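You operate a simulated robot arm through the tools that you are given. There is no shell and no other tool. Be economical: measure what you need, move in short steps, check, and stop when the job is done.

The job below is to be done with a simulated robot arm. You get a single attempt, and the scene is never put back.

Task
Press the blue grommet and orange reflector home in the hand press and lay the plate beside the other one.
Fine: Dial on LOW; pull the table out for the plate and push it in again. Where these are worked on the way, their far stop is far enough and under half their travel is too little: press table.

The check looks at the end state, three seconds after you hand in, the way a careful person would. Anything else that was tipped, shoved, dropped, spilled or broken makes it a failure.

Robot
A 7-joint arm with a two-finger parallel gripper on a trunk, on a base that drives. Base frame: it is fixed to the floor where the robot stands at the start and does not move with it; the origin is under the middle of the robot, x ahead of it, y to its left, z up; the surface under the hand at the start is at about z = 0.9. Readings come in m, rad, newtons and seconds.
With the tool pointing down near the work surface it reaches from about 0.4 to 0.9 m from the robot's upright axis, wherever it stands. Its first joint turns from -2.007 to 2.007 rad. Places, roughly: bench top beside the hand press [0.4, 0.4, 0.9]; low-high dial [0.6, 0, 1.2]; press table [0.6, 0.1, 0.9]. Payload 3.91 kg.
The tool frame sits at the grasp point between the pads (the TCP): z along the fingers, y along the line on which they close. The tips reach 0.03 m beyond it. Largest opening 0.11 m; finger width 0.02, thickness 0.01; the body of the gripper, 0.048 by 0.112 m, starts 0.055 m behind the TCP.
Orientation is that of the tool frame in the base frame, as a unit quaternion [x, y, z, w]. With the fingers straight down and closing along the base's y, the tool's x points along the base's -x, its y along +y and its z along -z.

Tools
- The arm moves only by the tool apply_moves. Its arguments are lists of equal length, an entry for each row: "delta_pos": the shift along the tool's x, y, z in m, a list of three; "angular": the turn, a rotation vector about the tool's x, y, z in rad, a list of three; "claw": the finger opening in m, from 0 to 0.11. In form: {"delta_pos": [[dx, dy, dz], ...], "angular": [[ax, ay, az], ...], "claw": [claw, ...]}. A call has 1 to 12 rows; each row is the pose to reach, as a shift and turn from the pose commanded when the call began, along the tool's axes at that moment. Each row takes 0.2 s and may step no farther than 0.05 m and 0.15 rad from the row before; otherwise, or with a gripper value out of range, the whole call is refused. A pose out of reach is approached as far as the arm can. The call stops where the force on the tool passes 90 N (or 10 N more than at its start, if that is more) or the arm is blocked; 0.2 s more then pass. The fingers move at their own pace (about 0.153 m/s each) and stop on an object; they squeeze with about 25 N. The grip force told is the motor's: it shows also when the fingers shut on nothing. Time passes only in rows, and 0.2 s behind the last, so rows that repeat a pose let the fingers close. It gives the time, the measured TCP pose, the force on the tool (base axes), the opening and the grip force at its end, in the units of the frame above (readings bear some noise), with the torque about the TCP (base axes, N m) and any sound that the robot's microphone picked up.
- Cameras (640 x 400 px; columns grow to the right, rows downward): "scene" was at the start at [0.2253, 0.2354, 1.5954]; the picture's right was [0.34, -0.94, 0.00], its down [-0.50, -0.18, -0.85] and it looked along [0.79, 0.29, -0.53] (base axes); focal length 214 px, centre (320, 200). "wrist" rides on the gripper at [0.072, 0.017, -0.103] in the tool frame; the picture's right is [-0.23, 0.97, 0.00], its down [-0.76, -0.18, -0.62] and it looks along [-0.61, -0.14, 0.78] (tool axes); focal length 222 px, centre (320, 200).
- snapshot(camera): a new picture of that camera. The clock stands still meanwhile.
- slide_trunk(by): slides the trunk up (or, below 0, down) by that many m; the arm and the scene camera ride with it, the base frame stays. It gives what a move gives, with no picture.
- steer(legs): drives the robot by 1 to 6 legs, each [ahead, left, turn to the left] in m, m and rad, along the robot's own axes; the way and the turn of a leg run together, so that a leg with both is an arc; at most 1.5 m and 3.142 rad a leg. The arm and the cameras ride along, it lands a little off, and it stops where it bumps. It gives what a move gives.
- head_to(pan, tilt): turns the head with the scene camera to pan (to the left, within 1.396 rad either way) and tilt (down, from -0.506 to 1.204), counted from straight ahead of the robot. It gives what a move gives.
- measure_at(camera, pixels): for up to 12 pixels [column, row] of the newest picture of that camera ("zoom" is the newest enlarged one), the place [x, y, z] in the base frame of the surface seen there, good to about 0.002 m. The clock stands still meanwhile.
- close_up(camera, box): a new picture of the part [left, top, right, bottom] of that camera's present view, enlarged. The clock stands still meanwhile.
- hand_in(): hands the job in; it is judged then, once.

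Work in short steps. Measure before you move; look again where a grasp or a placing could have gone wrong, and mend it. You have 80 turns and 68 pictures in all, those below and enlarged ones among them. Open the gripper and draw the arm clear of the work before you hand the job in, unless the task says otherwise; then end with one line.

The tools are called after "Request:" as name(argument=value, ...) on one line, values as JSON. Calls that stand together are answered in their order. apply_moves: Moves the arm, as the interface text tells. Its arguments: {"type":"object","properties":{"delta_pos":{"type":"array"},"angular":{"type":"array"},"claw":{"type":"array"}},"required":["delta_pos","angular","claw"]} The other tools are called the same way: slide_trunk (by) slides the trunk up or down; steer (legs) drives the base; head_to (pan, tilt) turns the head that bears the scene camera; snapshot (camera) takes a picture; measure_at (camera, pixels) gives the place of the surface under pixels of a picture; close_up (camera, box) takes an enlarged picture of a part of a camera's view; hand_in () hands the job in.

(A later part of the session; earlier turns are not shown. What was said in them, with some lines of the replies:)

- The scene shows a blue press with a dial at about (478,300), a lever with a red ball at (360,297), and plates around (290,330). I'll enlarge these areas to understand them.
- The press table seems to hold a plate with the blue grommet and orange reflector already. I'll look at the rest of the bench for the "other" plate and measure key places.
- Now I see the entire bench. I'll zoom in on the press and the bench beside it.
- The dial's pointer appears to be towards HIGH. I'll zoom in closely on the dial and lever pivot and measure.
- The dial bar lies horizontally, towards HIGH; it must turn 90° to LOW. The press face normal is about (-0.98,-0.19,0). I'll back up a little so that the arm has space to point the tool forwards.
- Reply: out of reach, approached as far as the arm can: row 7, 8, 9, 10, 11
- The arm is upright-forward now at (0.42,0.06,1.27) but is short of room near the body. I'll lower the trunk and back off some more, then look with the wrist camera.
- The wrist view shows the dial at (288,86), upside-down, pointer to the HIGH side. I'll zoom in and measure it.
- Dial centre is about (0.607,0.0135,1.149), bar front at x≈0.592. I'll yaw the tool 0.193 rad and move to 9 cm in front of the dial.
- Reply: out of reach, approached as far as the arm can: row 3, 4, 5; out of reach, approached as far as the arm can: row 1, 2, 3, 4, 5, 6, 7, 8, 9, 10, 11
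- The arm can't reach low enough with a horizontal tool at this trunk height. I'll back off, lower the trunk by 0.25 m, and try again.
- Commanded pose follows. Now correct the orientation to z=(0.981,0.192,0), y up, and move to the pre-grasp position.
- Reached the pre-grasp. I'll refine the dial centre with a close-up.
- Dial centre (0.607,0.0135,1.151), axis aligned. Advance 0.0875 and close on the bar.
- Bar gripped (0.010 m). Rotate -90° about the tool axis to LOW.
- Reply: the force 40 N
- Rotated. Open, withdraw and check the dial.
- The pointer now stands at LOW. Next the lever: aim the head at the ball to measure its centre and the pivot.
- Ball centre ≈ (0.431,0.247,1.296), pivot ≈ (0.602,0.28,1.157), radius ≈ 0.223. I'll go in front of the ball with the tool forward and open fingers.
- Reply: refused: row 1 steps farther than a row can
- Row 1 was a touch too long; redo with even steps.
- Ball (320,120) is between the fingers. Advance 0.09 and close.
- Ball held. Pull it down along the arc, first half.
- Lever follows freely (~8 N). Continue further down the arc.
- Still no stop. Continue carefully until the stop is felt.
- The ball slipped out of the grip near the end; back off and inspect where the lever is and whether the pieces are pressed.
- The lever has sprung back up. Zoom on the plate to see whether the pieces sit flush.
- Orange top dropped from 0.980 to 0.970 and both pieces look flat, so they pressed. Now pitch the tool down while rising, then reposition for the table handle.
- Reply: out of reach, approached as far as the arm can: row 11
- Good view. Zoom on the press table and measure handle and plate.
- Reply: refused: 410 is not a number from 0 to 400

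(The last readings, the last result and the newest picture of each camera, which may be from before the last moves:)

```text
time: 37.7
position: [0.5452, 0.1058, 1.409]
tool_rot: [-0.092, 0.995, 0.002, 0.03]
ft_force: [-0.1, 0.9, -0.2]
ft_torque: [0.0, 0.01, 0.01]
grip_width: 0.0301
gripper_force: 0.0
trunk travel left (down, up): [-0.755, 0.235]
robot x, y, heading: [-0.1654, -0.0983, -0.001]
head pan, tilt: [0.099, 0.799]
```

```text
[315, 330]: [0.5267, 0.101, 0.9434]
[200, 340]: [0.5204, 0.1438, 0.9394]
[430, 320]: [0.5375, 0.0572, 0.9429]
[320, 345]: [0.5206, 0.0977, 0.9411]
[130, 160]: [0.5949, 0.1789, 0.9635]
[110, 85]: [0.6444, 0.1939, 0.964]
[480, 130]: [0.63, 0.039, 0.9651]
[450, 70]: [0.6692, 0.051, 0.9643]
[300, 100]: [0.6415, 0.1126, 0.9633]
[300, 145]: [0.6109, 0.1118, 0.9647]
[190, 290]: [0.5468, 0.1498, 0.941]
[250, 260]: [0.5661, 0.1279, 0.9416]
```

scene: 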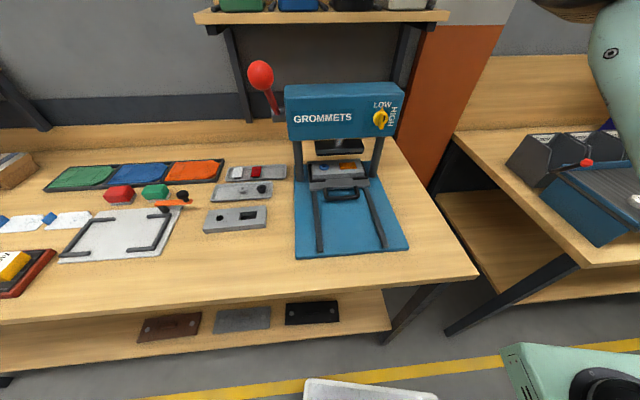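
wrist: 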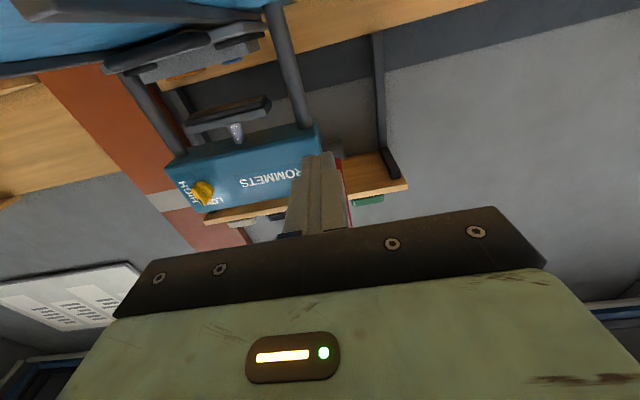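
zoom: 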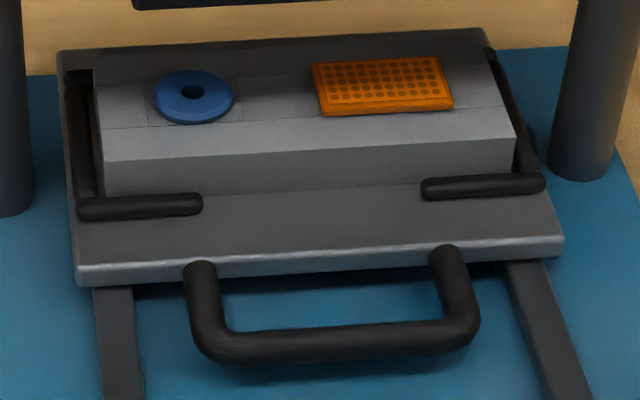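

Handle bar centre ≈ (0.526,0.10,0.938), with ~4 cm gap behind it. Bring the tool down in front of the press, level it, then rotate so the fingers close along the pull direction.

Request:
apply_moves(delta_pos=[[0.035, -0.001, 0.03], [0.07, -0.002, 0.06], [0.1, -0.003, 0.095], [0.12, -0.004, 0.14], [0.133, -0.004, 0.185], [0.133, -0.004, 0.22], [0.133, -0.004, 0.251]], angular=[[0, 0.01, 0], [0, 0.02, 0], [0, 0.03, 0], [0, 0.04, 0], [0, 0.05, 0], [0, 0.06, 0], [0, 0.06, 0]], claw=[0.04, 0.04, 0.04, 0.04, 0.04, 0.04, 0.04])

Request:
apply_moves(delta_pos=[[0, 0, 0], [0, 0, 0], [0, 0, 0], [0, 0, 0], [0, 0, 0], [0, 0, 0], [0, 0, 0], [0, 0, 0], [0, 0, 0], [0, 0, 0], [0, 0, 0]], angular=[[0, 0, 0.143], [0, 0, 0.286], [0, 0, 0.428], [0, 0, 0.571], [0, 0, 0.714], [0, 0, 0.857], [0, 0, 1.0], [0, 0, 1.142], [0, 0, 1.285], [0, 0, 1.428], [0, 0, 1.571]], claw=[0.04, 0.04, 0.04, 0.04, 0.04, 0.04, 0.04, 0.04, 0.04, 0.04, 0.04])

Request:
snapshot(camera="wrist")

```text
time: 39.3
position: [0.4314, 0.082, 1.1495]
tool_rot: [-0.092, 0.996, -0.001, 0.0]
ft_force: [-0.4, 0.2, 0.2]
ft_torque: [0.01, 0.01, -0.03]
grip_width: 0.0401
gripper_force: 0.0
trunk travel left (down, up): [-0.755, 0.235]
robot x, y, heading: [-0.1669, -0.1005, 0.002]
head pan, tilt: [0.099, 0.799]
```

```text
time: 41.7
position: [0.4304, 0.0801, 1.1515]
tool_rot: [0.639, 0.769, -0.001, 0.001]
ft_force: [0.0, -0.1, 0.3]
ft_torque: [0.04, 0.0, -0.02]
grip_width: 0.0402
gripper_force: 0.0
trunk travel left (down, up): [-0.755, 0.235]
robot x, y, heading: [-0.1615, -0.098, -0.001]
head pan, tilt: [0.099, 0.799]
```

```text
36 pictures are left
```

wrist: 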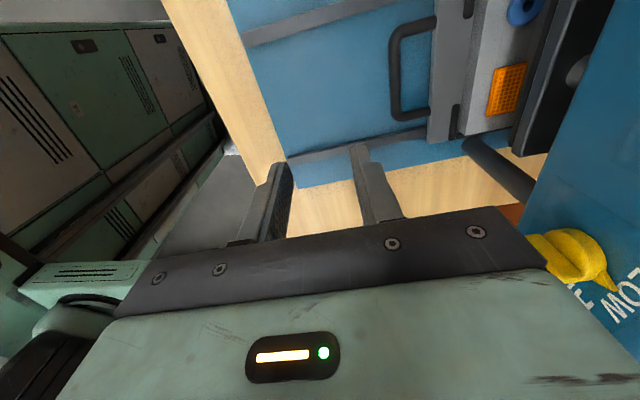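

Handle visible. Descend to z≈0.99, move over the bar, then lower astride it and close.

Request:
apply_moves(delta_pos=[[0, 0, 0.045], [0, 0, 0.09], [0, 0, 0.135], [0.001, 0.03, 0.16], [0.002, 0.065, 0.16], [0.002, 0.0977, 0.16], [0.002, 0.0977, 0.16]], angular=[[0, 0, 0], [0, 0, 0], [0, 0, 0], [0, 0, 0], [0, 0, 0], [0, 0, 0], [0, 0, 0]], claw=[0.04, 0.04, 0.04, 0.04, 0.04, 0.04, 0.04])

Request:
close_up(camera="scene", box=[280, 80, 420, 220])

Request:
snapshot(camera="wrist")

```text
time: 43.3
position: [0.5257, 0.1, 0.9902]
tool_rot: [0.639, 0.769, 0.0, 0.001]
ft_force: [-0.1, -0.3, -0.5]
ft_torque: [0.03, -0.01, 0.0]
grip_width: 0.0402
gripper_force: 0.0
trunk travel left (down, up): [-0.755, 0.235]
robot x, y, heading: [-0.1676, -0.0983, 0.003]
head pan, tilt: [0.099, 0.799]
```

```text
2.86 times, centred on (350, 150) of scene
```

zoom: 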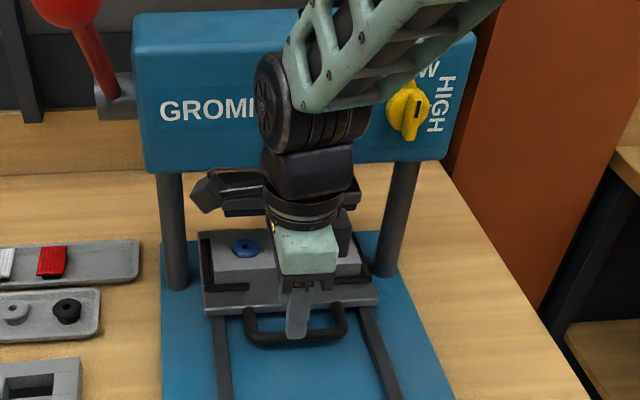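

```text
34 pictures are left
```

wrist: 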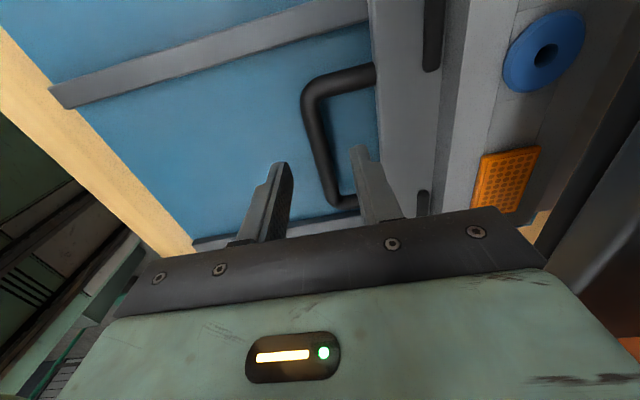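

Fingers straddle the bar. Lower and close.

Request:
apply_moves(delta_pos=[[0, 0, 0.015], [0, 0, 0.03], [0, 0, 0.03], [0, 0, 0.03], [0, 0, 0.03]], angular=[[0, 0, 0], [0, 0, 0], [0, 0, 0], [0, 0, 0], [0, 0, 0]], claw=[0.04, 0.04, 0.0, 0.0, 0.0])

```text
time: 44.5
position: [0.5269, 0.099, 0.9612]
tool_rot: [0.639, 0.769, -0.001, 0.001]
ft_force: [0.1, 0.9, -3.4]
ft_torque: [0.09, 0.01, -0.29]
grip_width: 0.0137
gripper_force: 44.9
trunk travel left (down, up): [-0.755, 0.235]
robot x, y, heading: [-0.1627, -0.0996, -0.002]
head pan, tilt: [0.099, 0.799]
```

Bar gripped (0.0137 m). Pull out gently.

Request:
apply_moves(delta_pos=[[0, -0.015, 0], [0, -0.035, 0], [0, -0.055, 0], [0, -0.075, 0], [0, -0.095, 0], [0, -0.115, 0], [0, -0.13, 0]], angular=[[0, 0, 0], [0, 0, 0], [0, 0, 0], [0, 0, 0], [0, 0, 0], [0, 0, 0], [0, 0, 0]], claw=[0, 0, 0, 0, 0, 0, 0])

Request:
snapshot(camera="scene")

```text
time: 46.1
position: [0.3968, 0.0755, 0.961]
tool_rot: [0.639, 0.769, -0.002, 0.001]
ft_force: [3.7, -16.6, 0.0]
ft_torque: [-0.36, -0.05, -0.24]
grip_width: 0.0137
gripper_force: 44.7
trunk travel left (down, up): [-0.755, 0.235]
robot x, y, heading: [-0.1647, -0.0997, 0.001]
head pan, tilt: [0.099, 0.799]
```

```text
33 pictures are left
```

scene: 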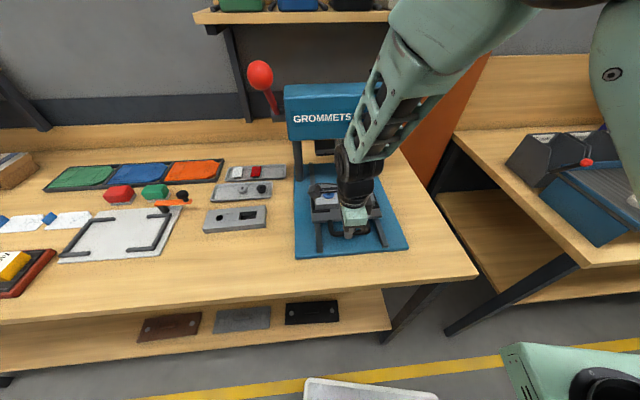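

Moved 0.13 m with a small lateral load. Continue to the far stop, correcting the direction slightly.

Request:
apply_moves(delta_pos=[[-0.0015, -0.015, 0], [-0.002, -0.03, 0], [-0.002, -0.045, 0], [-0.0025, -0.06, 0]], angular=[[0, 0, 0], [0, 0, 0], [0, 0, 0], [0, 0, 0]], claw=[0, 0, 0, 0])

```text
time: 47.1
position: [0.3397, 0.0629, 0.9613]
tool_rot: [0.638, 0.77, 0.002, 0.002]
ft_force: [12.8, -4.3, 11.9]
ft_torque: [-1.15, -0.44, -0.25]
grip_width: 0.0139
gripper_force: 44.8
trunk travel left (down, up): [-0.755, 0.235]
robot x, y, heading: [-0.162, -0.0983, -0.006]
head pan, tilt: [0.099, 0.799]
```

Total 0.19 m and force rising; probe a little more for the stop.

Request:
apply_moves(delta_pos=[[-0.0005, -0.01, 0], [-0.0005, -0.02, 0]], angular=[[0, 0, 0], [0, 0, 0]], claw=[0, 0])

Request:
close_up(camera="scene", box=[280, 140, 420, 270])

```text
time: 47.8
position: [0.3391, 0.0626, 0.9612]
tool_rot: [0.642, 0.766, 0.019, 0.011]
ft_force: [17.7, 6.0, -30.1]
ft_torque: [0.02, -0.41, 0.37]
grip_width: 0.0134
gripper_force: 45.1
trunk travel left (down, up): [-0.755, 0.235]
robot x, y, heading: [-0.1652, -0.102, 0.002]
head pan, tilt: [0.099, 0.799]
stopped in row 2: the force on the tool passed its limit at 92 N (the readings are from after the stop); the commanded pose is now the measured one
```

```text
3.08 times, centred on (350, 205) of scene
```

zoom: 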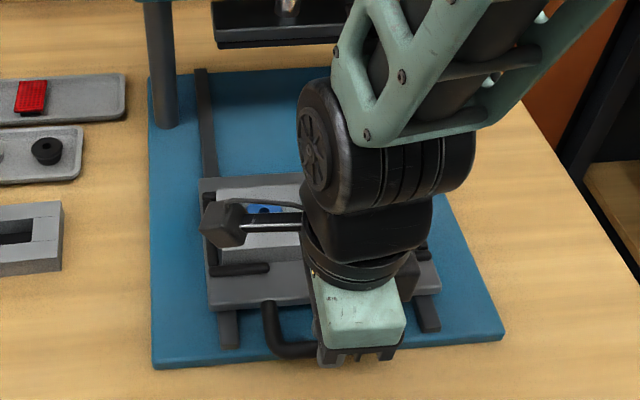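

At the far stop. Release, rise and look at the plate with the wrist camera.

Request:
apply_moves(delta_pos=[[0, 0, 0], [0, 0, 0], [0, 0, -0.03], [0, 0, -0.07], [0, 0, -0.11], [0, 0, -0.15], [0, 0, -0.15]], angular=[[0, 0, 0], [0, 0, 0], [0.02, 0, 0], [0.043, 0.007, 0], [0.043, 0.007, 0], [0.043, 0.007, 0], [0.043, 0.007, 0]], claw=[0.04, 0.04, 0.04, 0.04, 0.06, 0.1, 0.1])

Request:
snapshot(camera="wrist")

Request:
close_up(camera="scene", box=[280, 140, 420, 270])

```text
time: 49.4
position: [0.3322, 0.0595, 1.1134]
tool_rot: [0.641, 0.767, 0.005, -0.006]
ft_force: [0.0, 0.5, 0.5]
ft_torque: [-0.04, 0.02, -0.01]
grip_width: 0.1
gripper_force: 0.1
trunk travel left (down, up): [-0.755, 0.235]
robot x, y, heading: [-0.1659, -0.0981, -0.001]
head pan, tilt: [0.099, 0.799]
```

```text
31 pictures are left
```

wrist: 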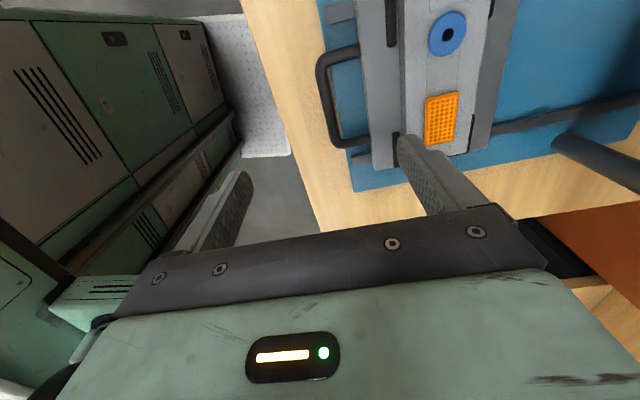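

```text
3.08 times, centred on (350, 205) of scene
```

zoom: 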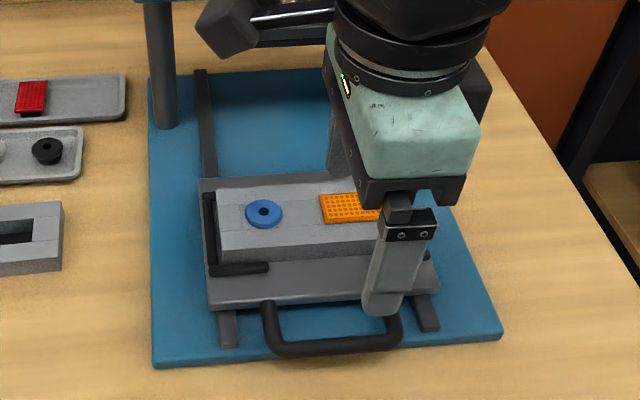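

Plate is fully out. Measure it from the wrist view.

Request:
close_up(camera="wrist", box=[340, 0, 520, 190])

Request:
measure_at(camera="wrist", pixels=[[430, 60], [466, 60], [420, 100], [405, 80], [408, 130], [472, 90], [440, 35], [440, 115], [475, 20], [415, 20], [385, 80], [482, 85]])

Request:
measure_at(camera="scene", pixels=[[318, 216], [320, 223], [317, 202], [340, 218], [335, 200], [330, 209], [341, 210], [365, 207], [318, 229], [355, 198]])

```text
2.11 times, centred on (430, 95) of wrist
```

zoom: 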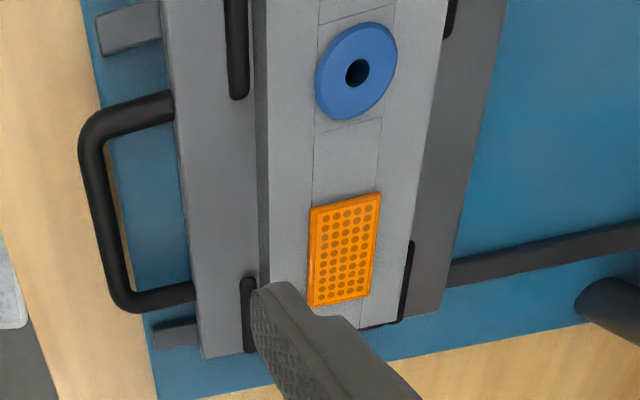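

```text
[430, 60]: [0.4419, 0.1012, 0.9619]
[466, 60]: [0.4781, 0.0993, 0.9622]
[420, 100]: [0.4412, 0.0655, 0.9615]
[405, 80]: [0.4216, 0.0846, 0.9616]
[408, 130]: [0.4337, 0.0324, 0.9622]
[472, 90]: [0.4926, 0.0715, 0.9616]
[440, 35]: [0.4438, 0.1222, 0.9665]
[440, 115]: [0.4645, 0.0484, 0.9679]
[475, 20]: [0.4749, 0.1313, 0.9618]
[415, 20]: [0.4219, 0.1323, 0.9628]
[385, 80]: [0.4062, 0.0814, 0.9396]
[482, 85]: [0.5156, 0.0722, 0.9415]
```

```text
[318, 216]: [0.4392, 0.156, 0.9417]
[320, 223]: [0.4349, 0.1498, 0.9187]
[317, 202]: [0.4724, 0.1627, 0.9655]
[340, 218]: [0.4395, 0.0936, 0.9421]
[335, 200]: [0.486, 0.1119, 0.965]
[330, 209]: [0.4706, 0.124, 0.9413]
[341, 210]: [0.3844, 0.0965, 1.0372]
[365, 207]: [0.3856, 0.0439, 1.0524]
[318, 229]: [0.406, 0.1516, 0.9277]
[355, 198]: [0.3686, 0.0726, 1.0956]
```

Refine the plate's edges across its middle.

Request:
measure_at(camera="zoom", pixels=[[255, 150], [262, 150], [268, 150], [274, 150], [280, 150], [415, 150], [422, 150], [428, 150], [434, 150], [357, 120], [345, 192], [300, 330]])

```text
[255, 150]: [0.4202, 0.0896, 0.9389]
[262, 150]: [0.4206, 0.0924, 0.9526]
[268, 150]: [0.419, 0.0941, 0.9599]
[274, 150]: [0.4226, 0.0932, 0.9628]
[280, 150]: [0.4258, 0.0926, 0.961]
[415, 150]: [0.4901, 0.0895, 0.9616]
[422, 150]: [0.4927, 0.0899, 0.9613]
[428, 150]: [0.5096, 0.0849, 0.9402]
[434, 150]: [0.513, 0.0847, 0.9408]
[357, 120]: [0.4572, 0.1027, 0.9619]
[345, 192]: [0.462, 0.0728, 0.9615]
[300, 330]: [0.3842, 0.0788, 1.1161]
```

Plate centre ≈ (0.458,0.0825), width 0.073, top 0.962. Move above and grasp, and also check the free bench area in front of the other plate.

Request:
apply_moves(delta_pos=[[0, 0.032, 0.01], [0, 0.064, 0.02], [0, 0.096, 0.03], [0, 0.128, 0.053], [0, 0.128, 0.053]], angular=[[0, 0, 0], [0, -0.008, -0.007], [0, -0.015, -0.014], [0, -0.015, -0.014], [0, -0.015, -0.014]], claw=[0.1, 0.1, 0.1, 0.1, 0.1])

Request:
snapshot(camera="wrist")

Request:
snapshot(camera="scene")

Request:
measure_at(camera="scene", pixels=[[240, 240], [240, 255], [240, 270], [240, 285], [200, 250], [200, 270], [285, 250], [285, 265], [170, 255], [296, 250], [185, 215]])

```text
time: 50.6
position: [0.4558, 0.0845, 1.0593]
tool_rot: [0.637, 0.771, -0.001, 0.0]
ft_force: [0.1, -0.5, -1.0]
ft_torque: [-0.03, 0.02, -0.02]
grip_width: 0.1001
gripper_force: 0.0
trunk travel left (down, up): [-0.755, 0.235]
robot x, y, heading: [-0.1634, -0.0963, 0.004]
head pan, tilt: [0.099, 0.799]
```

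```text
28 pictures are left
```

wrist: 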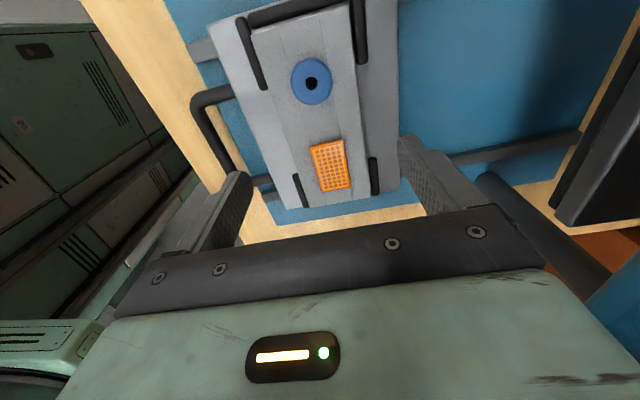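

```text
27 pictures are left
```

scene: 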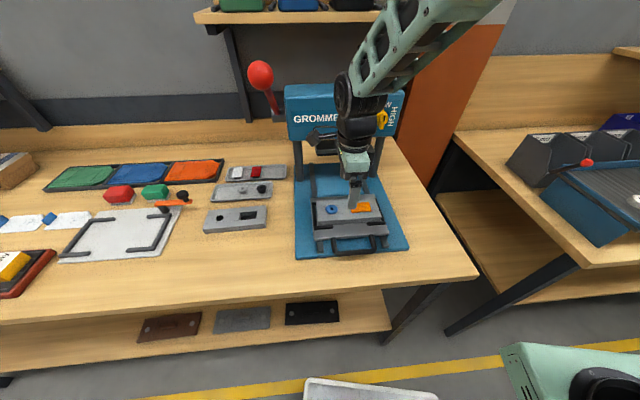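

```text
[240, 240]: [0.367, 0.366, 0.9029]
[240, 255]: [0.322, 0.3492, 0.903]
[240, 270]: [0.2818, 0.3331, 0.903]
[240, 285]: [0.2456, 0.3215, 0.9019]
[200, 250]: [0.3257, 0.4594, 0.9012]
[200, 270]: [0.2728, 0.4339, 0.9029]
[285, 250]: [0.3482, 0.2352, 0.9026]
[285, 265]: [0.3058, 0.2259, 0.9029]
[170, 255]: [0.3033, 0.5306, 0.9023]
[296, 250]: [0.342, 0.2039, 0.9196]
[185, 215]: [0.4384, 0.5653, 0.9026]
```

Fingers flank the plate's middle between the corner guides. Descend and close.

Request:
apply_moves(delta_pos=[[0, 0, 0.03], [0, 0, 0.06], [0, 0, 0.083], [0, 0, 0.083], [0, 0, 0.083], [0, 0, 0.083]], angular=[[0, 0, 0], [0, 0, 0], [0, 0, 0], [0, 0, 0], [0, 0, 0], [0, 0, 0]], claw=[0.1, 0.1, 0.1, 0.0, 0.0, 0.0])

Request:
snapshot(camera="wrist")

```text
time: 52.0
position: [0.4555, 0.0839, 0.9781]
tool_rot: [0.637, 0.771, -0.001, -0.001]
ft_force: [-0.4, -0.1, -1.0]
ft_torque: [0.02, 0.02, 0.03]
grip_width: 0.0713
gripper_force: 25.2
trunk travel left (down, up): [-0.755, 0.235]
robot x, y, heading: [-0.1664, -0.1005, 0.002]
head pan, tilt: [0.099, 0.799]
```

```text
26 pictures are left
```

wrist: 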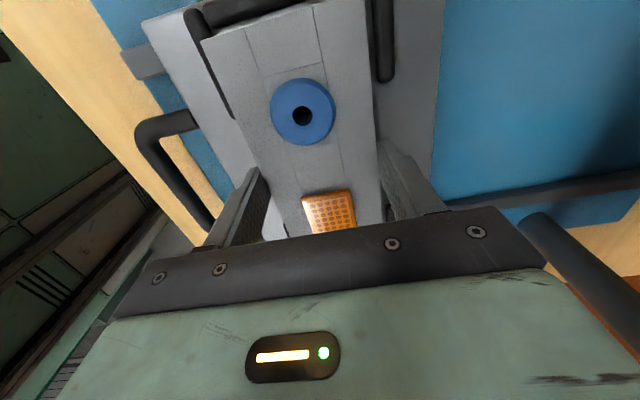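

Gripped at 0.0713 m. Lift slowly and check.

Request:
apply_moves(delta_pos=[[0, 0, 0], [0, 0, -0.01], [0, 0, -0.03], [0, 0, -0.06], [0, 0, -0.1], [0, 0, -0.12]], angular=[[0, 0, 0], [0, 0, 0], [0, 0, 0], [0, 0, 0], [0, 0, 0], [0, 0, 0]], claw=[0, 0, 0, 0, 0, 0])

Request:
snapshot(camera="wrist")

Request:
close_up(camera="scene", box=[280, 140, 420, 270])

```text
time: 53.4
position: [0.4555, 0.0841, 1.0983]
tool_rot: [0.637, 0.771, -0.001, -0.001]
ft_force: [0.8, 0.6, -1.9]
ft_torque: [0.01, 0.01, 0.02]
grip_width: 0.0713
gripper_force: 25.2
trunk travel left (down, up): [-0.755, 0.235]
robot x, y, heading: [-0.165, -0.1016, 0.002]
head pan, tilt: [0.099, 0.799]
```

```text
25 pictures are left
```

wrist: 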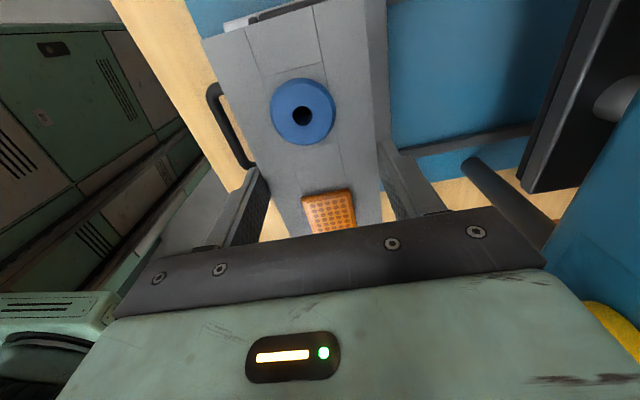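

```text
3.08 times, centred on (350, 205) of scene
```

zoom: 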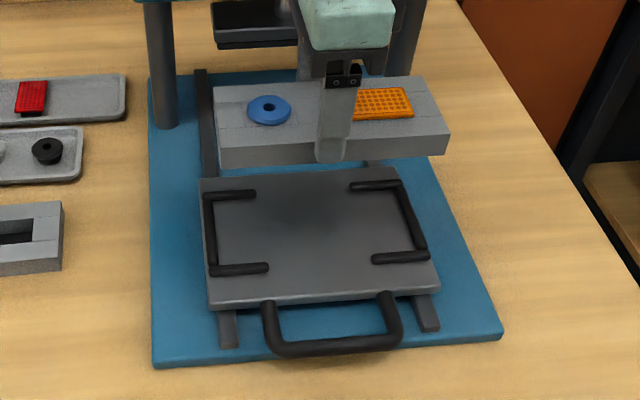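

Plate is lifted cleanly with both pieces. Carry it back from the press (away from the lever ball), then to the left towards the other plate.

Request:
apply_moves(delta_pos=[[0.002, -0.034, 0], [0.003, -0.068, 0], [0.005, -0.103, 0], [0.007, -0.137, 0], [0.0086, -0.1715, 0], [0.048, -0.164, 0], [0.087, -0.156, 0], [0.126, -0.149, 0], [0.166, -0.141, 0], [0.205, -0.133, 0], [0.244, -0.126, 0]], angular=[[0, 0, 0], [0, 0, 0], [0, 0, 0], [0, 0, 0], [0, 0, 0], [0, 0, 0], [0, 0, 0], [0, 0, 0], [0, 0, 0], [0, 0, -0.02], [0, 0, -0.04]], claw=[0, 0, 0, 0, 0, 0, 0, 0, 0, 0, 0])

Request:
snapshot(camera="scene")

```text
time: 55.8
position: [0.286, 0.298, 1.0974]
tool_rot: [0.621, 0.784, -0.001, -0.001]
ft_force: [-0.6, -0.6, -1.6]
ft_torque: [0.02, -0.01, -0.03]
grip_width: 0.0711
gripper_force: 24.8
trunk travel left (down, up): [-0.755, 0.235]
robot x, y, heading: [-0.1662, -0.0972, 0.002]
head pan, tilt: [0.099, 0.799]
```

```text
23 pictures are left
```

scene: 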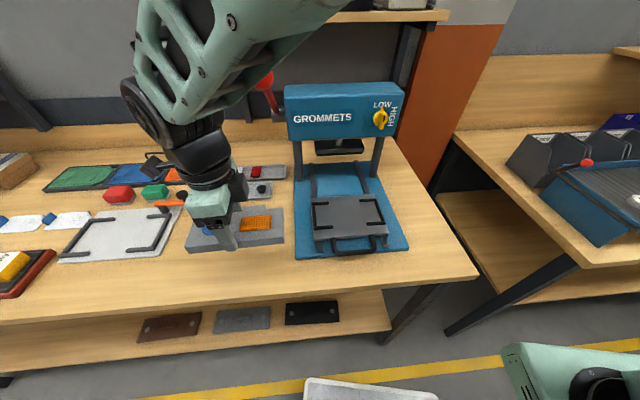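

Clear path. Move over the target (0.328,0.372) and lower to just above the bench.

Request:
apply_moves(delta_pos=[[0.02, 0.019, 0], [0.042, 0.039, 0], [0.0625, 0.0578, 0.01], [0.0625, 0.0578, 0.04], [0.0625, 0.0578, 0.08], [0.0625, 0.0578, 0.11], [0.0625, 0.0578, 0.135], [0.0625, 0.0578, 0.145], [0.0625, 0.0578, 0.145]], angular=[[0, 0, 0], [0, 0, 0], [0, 0, 0], [0, 0, 0], [0, 0, 0], [0, 0, 0], [0, 0, 0], [0, 0, 0], [0, 0, 0]], claw=[0, 0, 0, 0, 0, 0, 0, 0, 0])

Request:
snapshot(camera="wrist")

Request:
close_up(camera="scene", box=[160, 180, 300, 270])

```text
time: 57.8
position: [0.3284, 0.3732, 0.9537]
tool_rot: [0.621, 0.784, -0.001, 0.0]
ft_force: [0.3, 0.0, -1.4]
ft_torque: [0.01, 0.02, 0.02]
grip_width: 0.0712
gripper_force: 24.9
trunk travel left (down, up): [-0.755, 0.235]
robot x, y, heading: [-0.1618, -0.1019, 0.0]
head pan, tilt: [0.099, 0.799]
```

```text
22 pictures are left
```

wrist: 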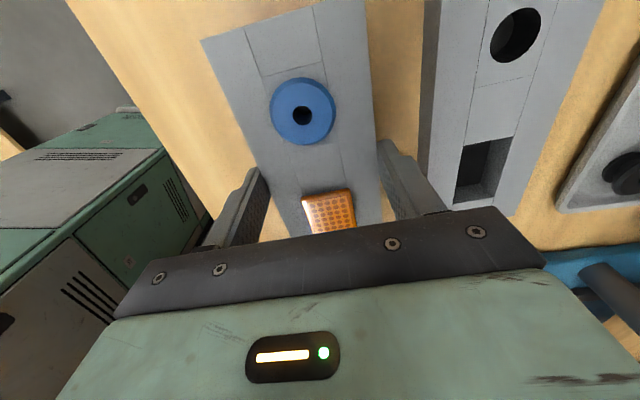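

```text
4.44 times, centred on (230, 225) of scene
```

zoom: 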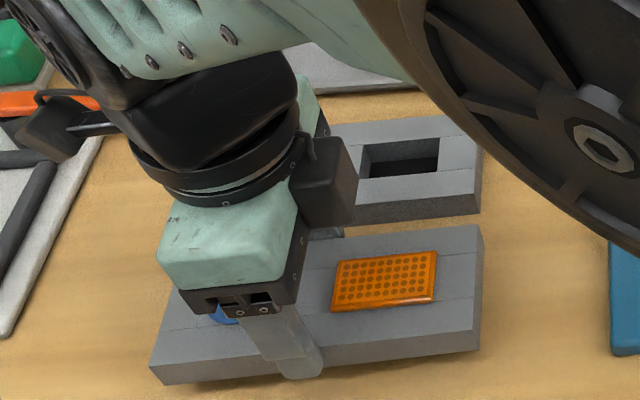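

Parallel and beside the other plate. Lower the last 13 mm, then release with a modest opening.

Request:
apply_moves(delta_pos=[[0, 0, 0.006], [0, 0, 0.011], [0, 0, 0.0135], [0, 0, 0.0135]], angular=[[0, 0, 0], [0, 0, 0], [0, 0, 0], [0, 0, 0]], claw=[0, 0, 0, 0])

```text
time: 58.8
position: [0.3267, 0.3731, 0.9386]
tool_rot: [0.621, 0.783, 0.001, -0.001]
ft_force: [-0.4, -0.7, -1.3]
ft_torque: [0.04, 0.0, 0.01]
grip_width: 0.0713
gripper_force: 24.8
trunk travel left (down, up): [-0.755, 0.235]
robot x, y, heading: [-0.1639, -0.0973, -0.002]
head pan, tilt: [0.099, 0.799]
```

No contact yet; creep down a few mm.

Request:
apply_moves(delta_pos=[[0, 0, 0.0015], [0, 0, 0.003], [0, 0, 0.003]], angular=[[0, 0, 0], [0, 0, 0], [0, 0, 0]], claw=[0, 0, 0])

Request:
close_up(camera="scene", box=[160, 180, 300, 270])

```text
time: 59.6
position: [0.3275, 0.3737, 0.9366]
tool_rot: [0.621, 0.784, 0.0, -0.001]
ft_force: [-2.9, -2.3, 14.3]
ft_torque: [-0.53, 0.05, -0.1]
grip_width: 0.0714
gripper_force: 25.5
trunk travel left (down, up): [-0.755, 0.235]
robot x, y, heading: [-0.1627, -0.0972, 0.0]
head pan, tilt: [0.099, 0.799]
```

```text
4.44 times, centred on (230, 225) of scene
```

zoom: 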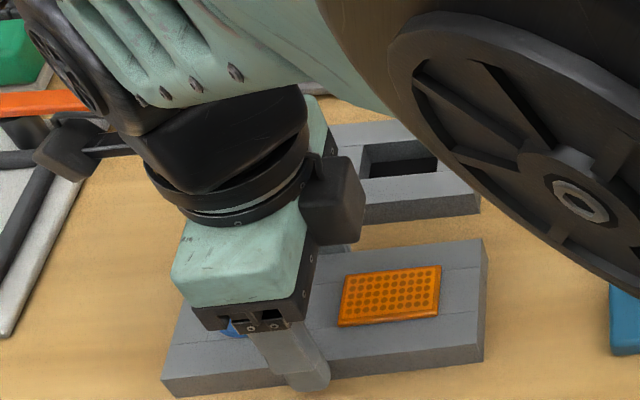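

Contact with the bench (14 N). Release with a small opening and rise.

Request:
apply_moves(delta_pos=[[0, 0, 0], [0, 0, 0], [0, 0, 0], [0, 0, -0.02], [0, 0, -0.06], [0, 0, -0.1], [0, 0, -0.14], [0, 0, -0.17]], angular=[[0, 0, 0], [0, 0, 0], [0, 0, 0], [0, 0, 0], [0, 0, 0], [0, 0, 0], [0, 0, 0], [0, 0, 0]], claw=[0.09, 0.09, 0.09, 0.09, 0.09, 0.09, 0.09, 0.09])

Request:
snapshot(camera="wrist")

```text
time: 61.4
position: [0.3292, 0.3731, 1.1073]
tool_rot: [0.621, 0.784, 0.0, 0.0]
ft_force: [-0.2, 0.3, 0.1]
ft_torque: [-0.01, 0.01, 0.01]
grip_width: 0.0899
gripper_force: 0.0
trunk travel left (down, up): [-0.755, 0.235]
robot x, y, heading: [-0.1627, -0.0982, 0.003]
head pan, tilt: [0.099, 0.799]
```

```text
19 pictures are left
```

wrist: 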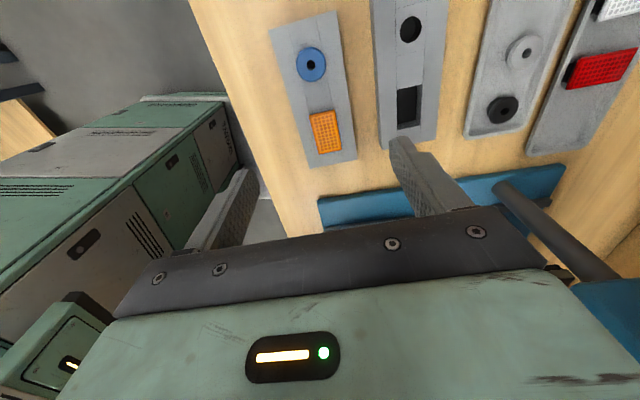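

Plate lies beside the other one. Zoom to check that both pieces are seated.

Request:
close_up(camera="wrist", box=[270, 20, 370, 170])

Request:
measure_at(camera="wrist", pixels=[[303, 60], [320, 68], [312, 55], [317, 118], [335, 125], [320, 145], [338, 148], [300, 95], [335, 95], [330, 155], [290, 40]])

```text
2.67 times, centred on (320, 95) of wrist
```

zoom: 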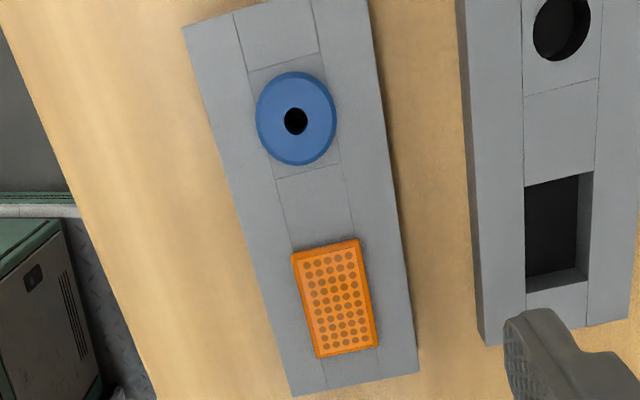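

```text
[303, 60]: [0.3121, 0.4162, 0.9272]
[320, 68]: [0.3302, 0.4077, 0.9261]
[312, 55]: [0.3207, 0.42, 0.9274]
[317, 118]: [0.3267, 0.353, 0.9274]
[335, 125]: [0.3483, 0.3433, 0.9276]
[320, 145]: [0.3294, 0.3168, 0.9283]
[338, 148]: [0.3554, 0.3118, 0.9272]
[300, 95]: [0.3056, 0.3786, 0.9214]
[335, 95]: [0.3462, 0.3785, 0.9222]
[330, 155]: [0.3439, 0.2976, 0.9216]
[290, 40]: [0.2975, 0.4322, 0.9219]
```

Both flanges sit level 5 mm above the plate – seated. Now return to the table handle to push the table in.

Request:
apply_moves(delta_pos=[[-0.03, -0.03, 0], [-0.061, -0.0596, 0], [-0.104, -0.0696, 0], [-0.147, -0.0797, 0], [-0.19, -0.0898, 0], [-0.232, -0.0998, 0], [-0.2753, -0.1099, 0], [-0.29, -0.0856, 0], [-0.3047, -0.0613, 0], [-0.3047, -0.0613, 0.04], [-0.3047, -0.0613, 0.08], [-0.3047, -0.0613, 0.08]], angular=[[0, 0, 0], [0, 0, 0], [0, 0, 0.01], [0, 0, 0.02], [0, 0, 0.03], [0, 0, 0.04], [0, 0, 0.04], [0, 0, 0.04], [0, 0, 0.04], [0, 0, 0.04], [0, 0, 0.04], [0, 0, 0.04]], claw=[0.08, 0.07, 0.06, 0.05, 0.05, 0.045, 0.045, 0.045, 0.045, 0.045, 0.045, 0.045])

Request:
snapshot(camera="wrist")

Request:
close_up(camera="scene", box=[280, 140, 420, 270])

```text
time: 64.0
position: [0.3379, 0.0638, 1.0235]
tool_rot: [0.637, 0.771, -0.001, 0.0]
ft_force: [-0.3, -0.5, 0.5]
ft_torque: [0.01, -0.02, 0.0]
grip_width: 0.0451
gripper_force: 0.1
trunk travel left (down, up): [-0.755, 0.235]
robot x, y, heading: [-0.1632, -0.1, 0.004]
head pan, tilt: [0.099, 0.799]
```

```text
17 pictures are left
```

wrist: 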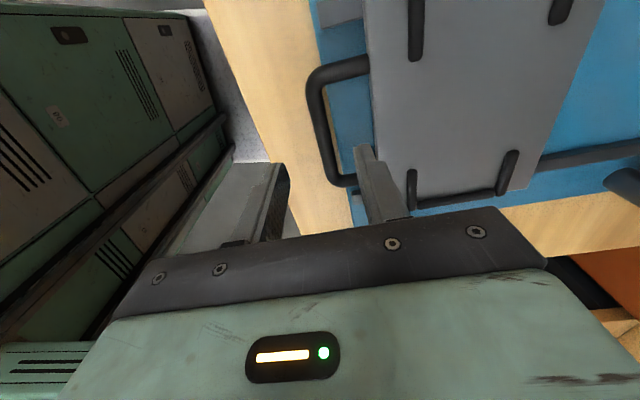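

```text
3.08 times, centred on (350, 205) of scene
```

zoom: 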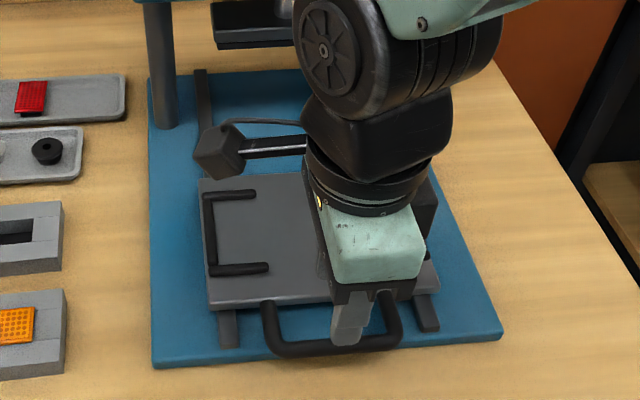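

Check the bar position relative to the fingers.

Request:
measure_at(camera="wrist", pixels=[[315, 110], [323, 150], [345, 70], [380, 110], [373, 110], [320, 130]])

```text
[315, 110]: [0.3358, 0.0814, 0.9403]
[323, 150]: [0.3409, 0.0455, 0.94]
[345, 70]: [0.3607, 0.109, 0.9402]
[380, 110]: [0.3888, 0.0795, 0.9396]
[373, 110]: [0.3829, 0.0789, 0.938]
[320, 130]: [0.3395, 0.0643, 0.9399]
```

The bar is under the TCP. Lower, grip, and push in.

Request:
apply_moves(delta_pos=[[0, 0, 0.03], [0, 0, 0.0625], [0, 0, 0.0625], [0, 0, 0.0625], [0, 0, 0.0625]], angular=[[0, 0, 0], [0, 0, 0], [0, 0, 0], [0, 0, 0], [0, 0, 0]], claw=[0.045, 0.045, 0, 0, 0])

Request:
apply_moves(delta_pos=[[0, 0.015, 0], [0, 0.035, 0], [0, 0.055, 0], [0, 0.075, 0], [0, 0.095, 0], [0, 0.115, 0], [0, 0.135, 0], [0, 0.155, 0], [0, 0.17, 0], [0, 0.18, 0]], angular=[[0, 0, 0], [0, 0, 0], [0, 0, 0], [0, 0, 0], [0, 0, 0], [0, 0, 0], [0, 0, 0], [0, 0, 0], [0, 0, 0], [0, 0, 0]], claw=[0, 0, 0, 0, 0, 0, 0, 0, 0, 0])

```text
time: 65.2
position: [0.3402, 0.0629, 0.9621]
tool_rot: [0.639, 0.77, 0.003, 0.0]
ft_force: [31.1, 2.3, -1.6]
ft_torque: [0.7, -0.78, -0.55]
grip_width: 0.0137
gripper_force: 44.8
trunk travel left (down, up): [-0.755, 0.235]
robot x, y, heading: [-0.1608, -0.1017, -0.002]
head pan, tilt: [0.099, 0.799]
```

```text
time: 67.4
position: [0.5137, 0.0971, 0.9626]
tool_rot: [0.636, 0.772, -0.001, -0.002]
ft_force: [-1.9, 3.0, -27.5]
ft_torque: [-0.41, -0.03, -0.63]
grip_width: 0.0138
gripper_force: 44.5
trunk travel left (down, up): [-0.755, 0.235]
robot x, y, heading: [-0.1635, -0.0976, -0.0]
head pan, tilt: [0.099, 0.799]
```

Nearly in; push the last bit to the stop.

Request:
apply_moves(delta_pos=[[0, 0.006, 0], [0, 0.012, 0], [0, 0.018, 0], [0, 0.024, 0]], angular=[[0, 0, 0], [0, 0, 0], [0, 0, 0], [0, 0, 0]], claw=[0, 0, 0, 0])

```text
time: 68.4
position: [0.5278, 0.0992, 0.9624]
tool_rot: [0.636, 0.772, -0.011, -0.007]
ft_force: [-58.3, -15.9, 0.7]
ft_torque: [0.53, 1.8, -0.51]
grip_width: 0.0134
gripper_force: 45.0
trunk travel left (down, up): [-0.755, 0.235]
robot x, y, heading: [-0.1667, -0.0996, -0.002]
head pan, tilt: [0.099, 0.799]
```

At the stop (bar back at 0.528). Relax, open, rise a little, then retreat forward of the press and up.

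Request:
apply_moves(delta_pos=[[0, -0.009, 0], [0, -0.009, 0], [0, -0.009, 0], [0, -0.009, -0.03], [0, -0.04, -0.035], [0, -0.08, -0.04], [0, -0.12, -0.06], [0, -0.14, -0.1], [0, -0.15, -0.14], [0, -0.15, -0.18]], angular=[[0, 0, 0], [0, 0, 0], [0, 0, 0], [0, 0, 0], [0, 0, 0], [0, 0, 0], [0, 0, 0], [0, 0, 0], [0, 0, 0], [0, 0, 0]], claw=[0, 0.04, 0.04, 0.04, 0.04, 0.04, 0.05, 0.05, 0.05, 0.05])

Request:
snapshot(camera="scene")

```text
time: 70.6
position: [0.3916, 0.0711, 1.1465]
tool_rot: [0.636, 0.771, -0.001, 0.0]
ft_force: [1.0, 0.3, -0.4]
ft_torque: [-0.03, 0.0, 0.02]
grip_width: 0.0501
gripper_force: 0.0
trunk travel left (down, up): [-0.755, 0.235]
robot x, y, heading: [-0.1618, -0.098, 0.001]
head pan, tilt: [0.099, 0.799]
```

```text
15 pictures are left
```

scene: 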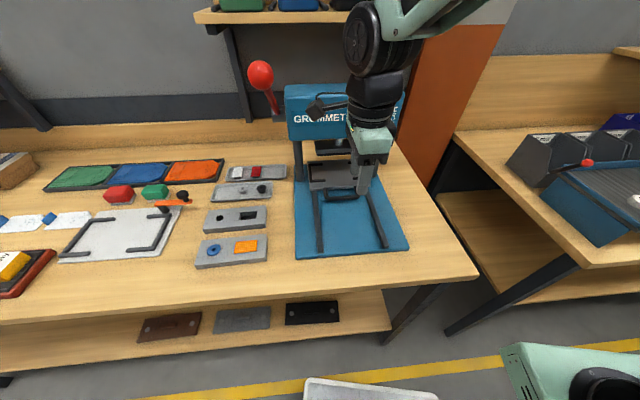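

All in place. Drive back to get the arm clear and do a final look at dial and plate.

Request:
steer(legs=[[-0.3, 0, 0]])

Request:
head_to(pan=0.25, tilt=0.5)

Request:
snapshot(camera="scene")

Request:
close_up(camera="wrist", box=[340, 0, 640, 200])

```text
time: 72.6
position: [0.0915, 0.0719, 1.1461]
tool_rot: [0.635, 0.772, 0.0, 0.0]
ft_force: [1.0, 0.5, 0.3]
ft_torque: [0.02, 0.0, 0.0]
grip_width: 0.05
gripper_force: 0.1
trunk travel left (down, up): [-0.755, 0.235]
robot x, y, heading: [-0.4612, -0.0999, 0.006]
head pan, tilt: [0.099, 0.799]
```

```text
time: 73.4
position: [0.091, 0.0738, 1.145]
tool_rot: [0.635, 0.772, 0.0, 0.0]
ft_force: [-0.3, 0.1, 0.1]
ft_torque: [0.01, 0.05, 0.01]
grip_width: 0.0499
gripper_force: 0.1
trunk travel left (down, up): [-0.755, 0.235]
robot x, y, heading: [-0.456, -0.0982, 0.001]
head pan, tilt: [0.25, 0.499]
```

```text
14 pictures are left
```

scene: 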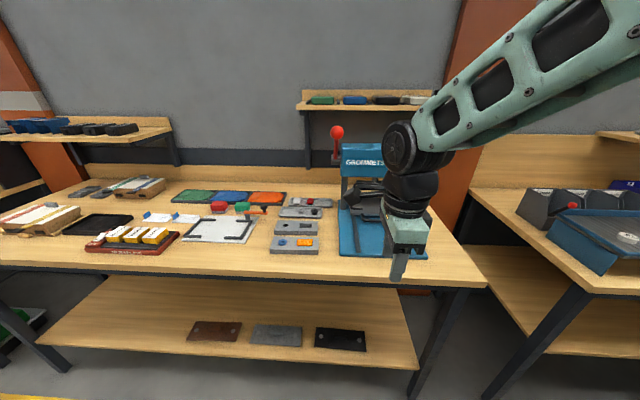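

```text
2.00 times, centred on (490, 100) of wrist
```

zoom: 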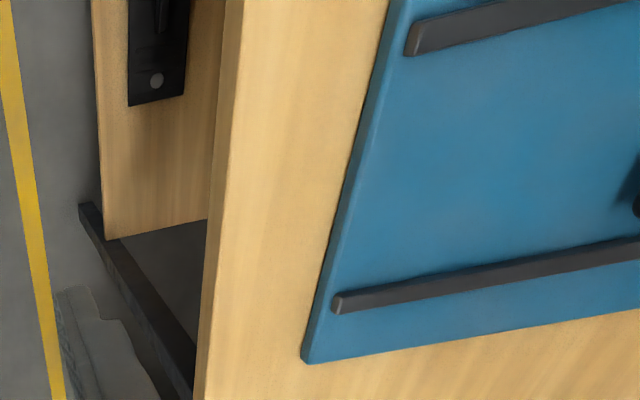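

One last low-angle close-up of the plate to confirm the pieces are seated without gaps.

Request:
close_up(camera="scene", box=[264, 190, 334, 260])

```text
5.71 times, centred on (299, 225) of scene
```

zoom: 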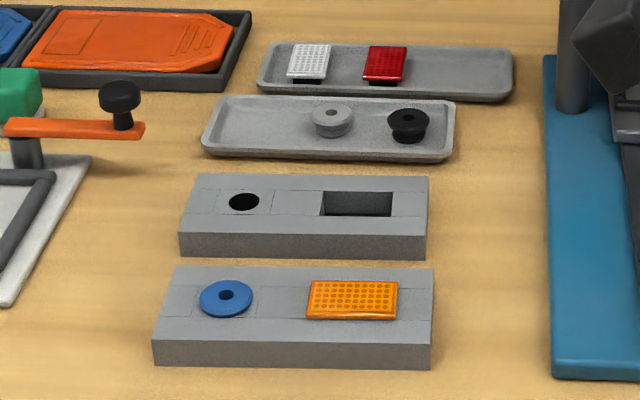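

Both pieces sit flush on their flanges, the plate lies beside the other one, the table is in, the dial is on LOW, and the arm is clear. Handing in.

Request:
hand_in()

```text
The job is handed in.
```

The job is handed in: the blue grommet and orange reflector are pressed and look seated, with the dial on LOW. The plate lies beside the other one on the bench, and the press table is pushed back in to its stop. The ball slipped from the grip near the end of the lever pull, so I judged the press by how the pieces sit in the plate.
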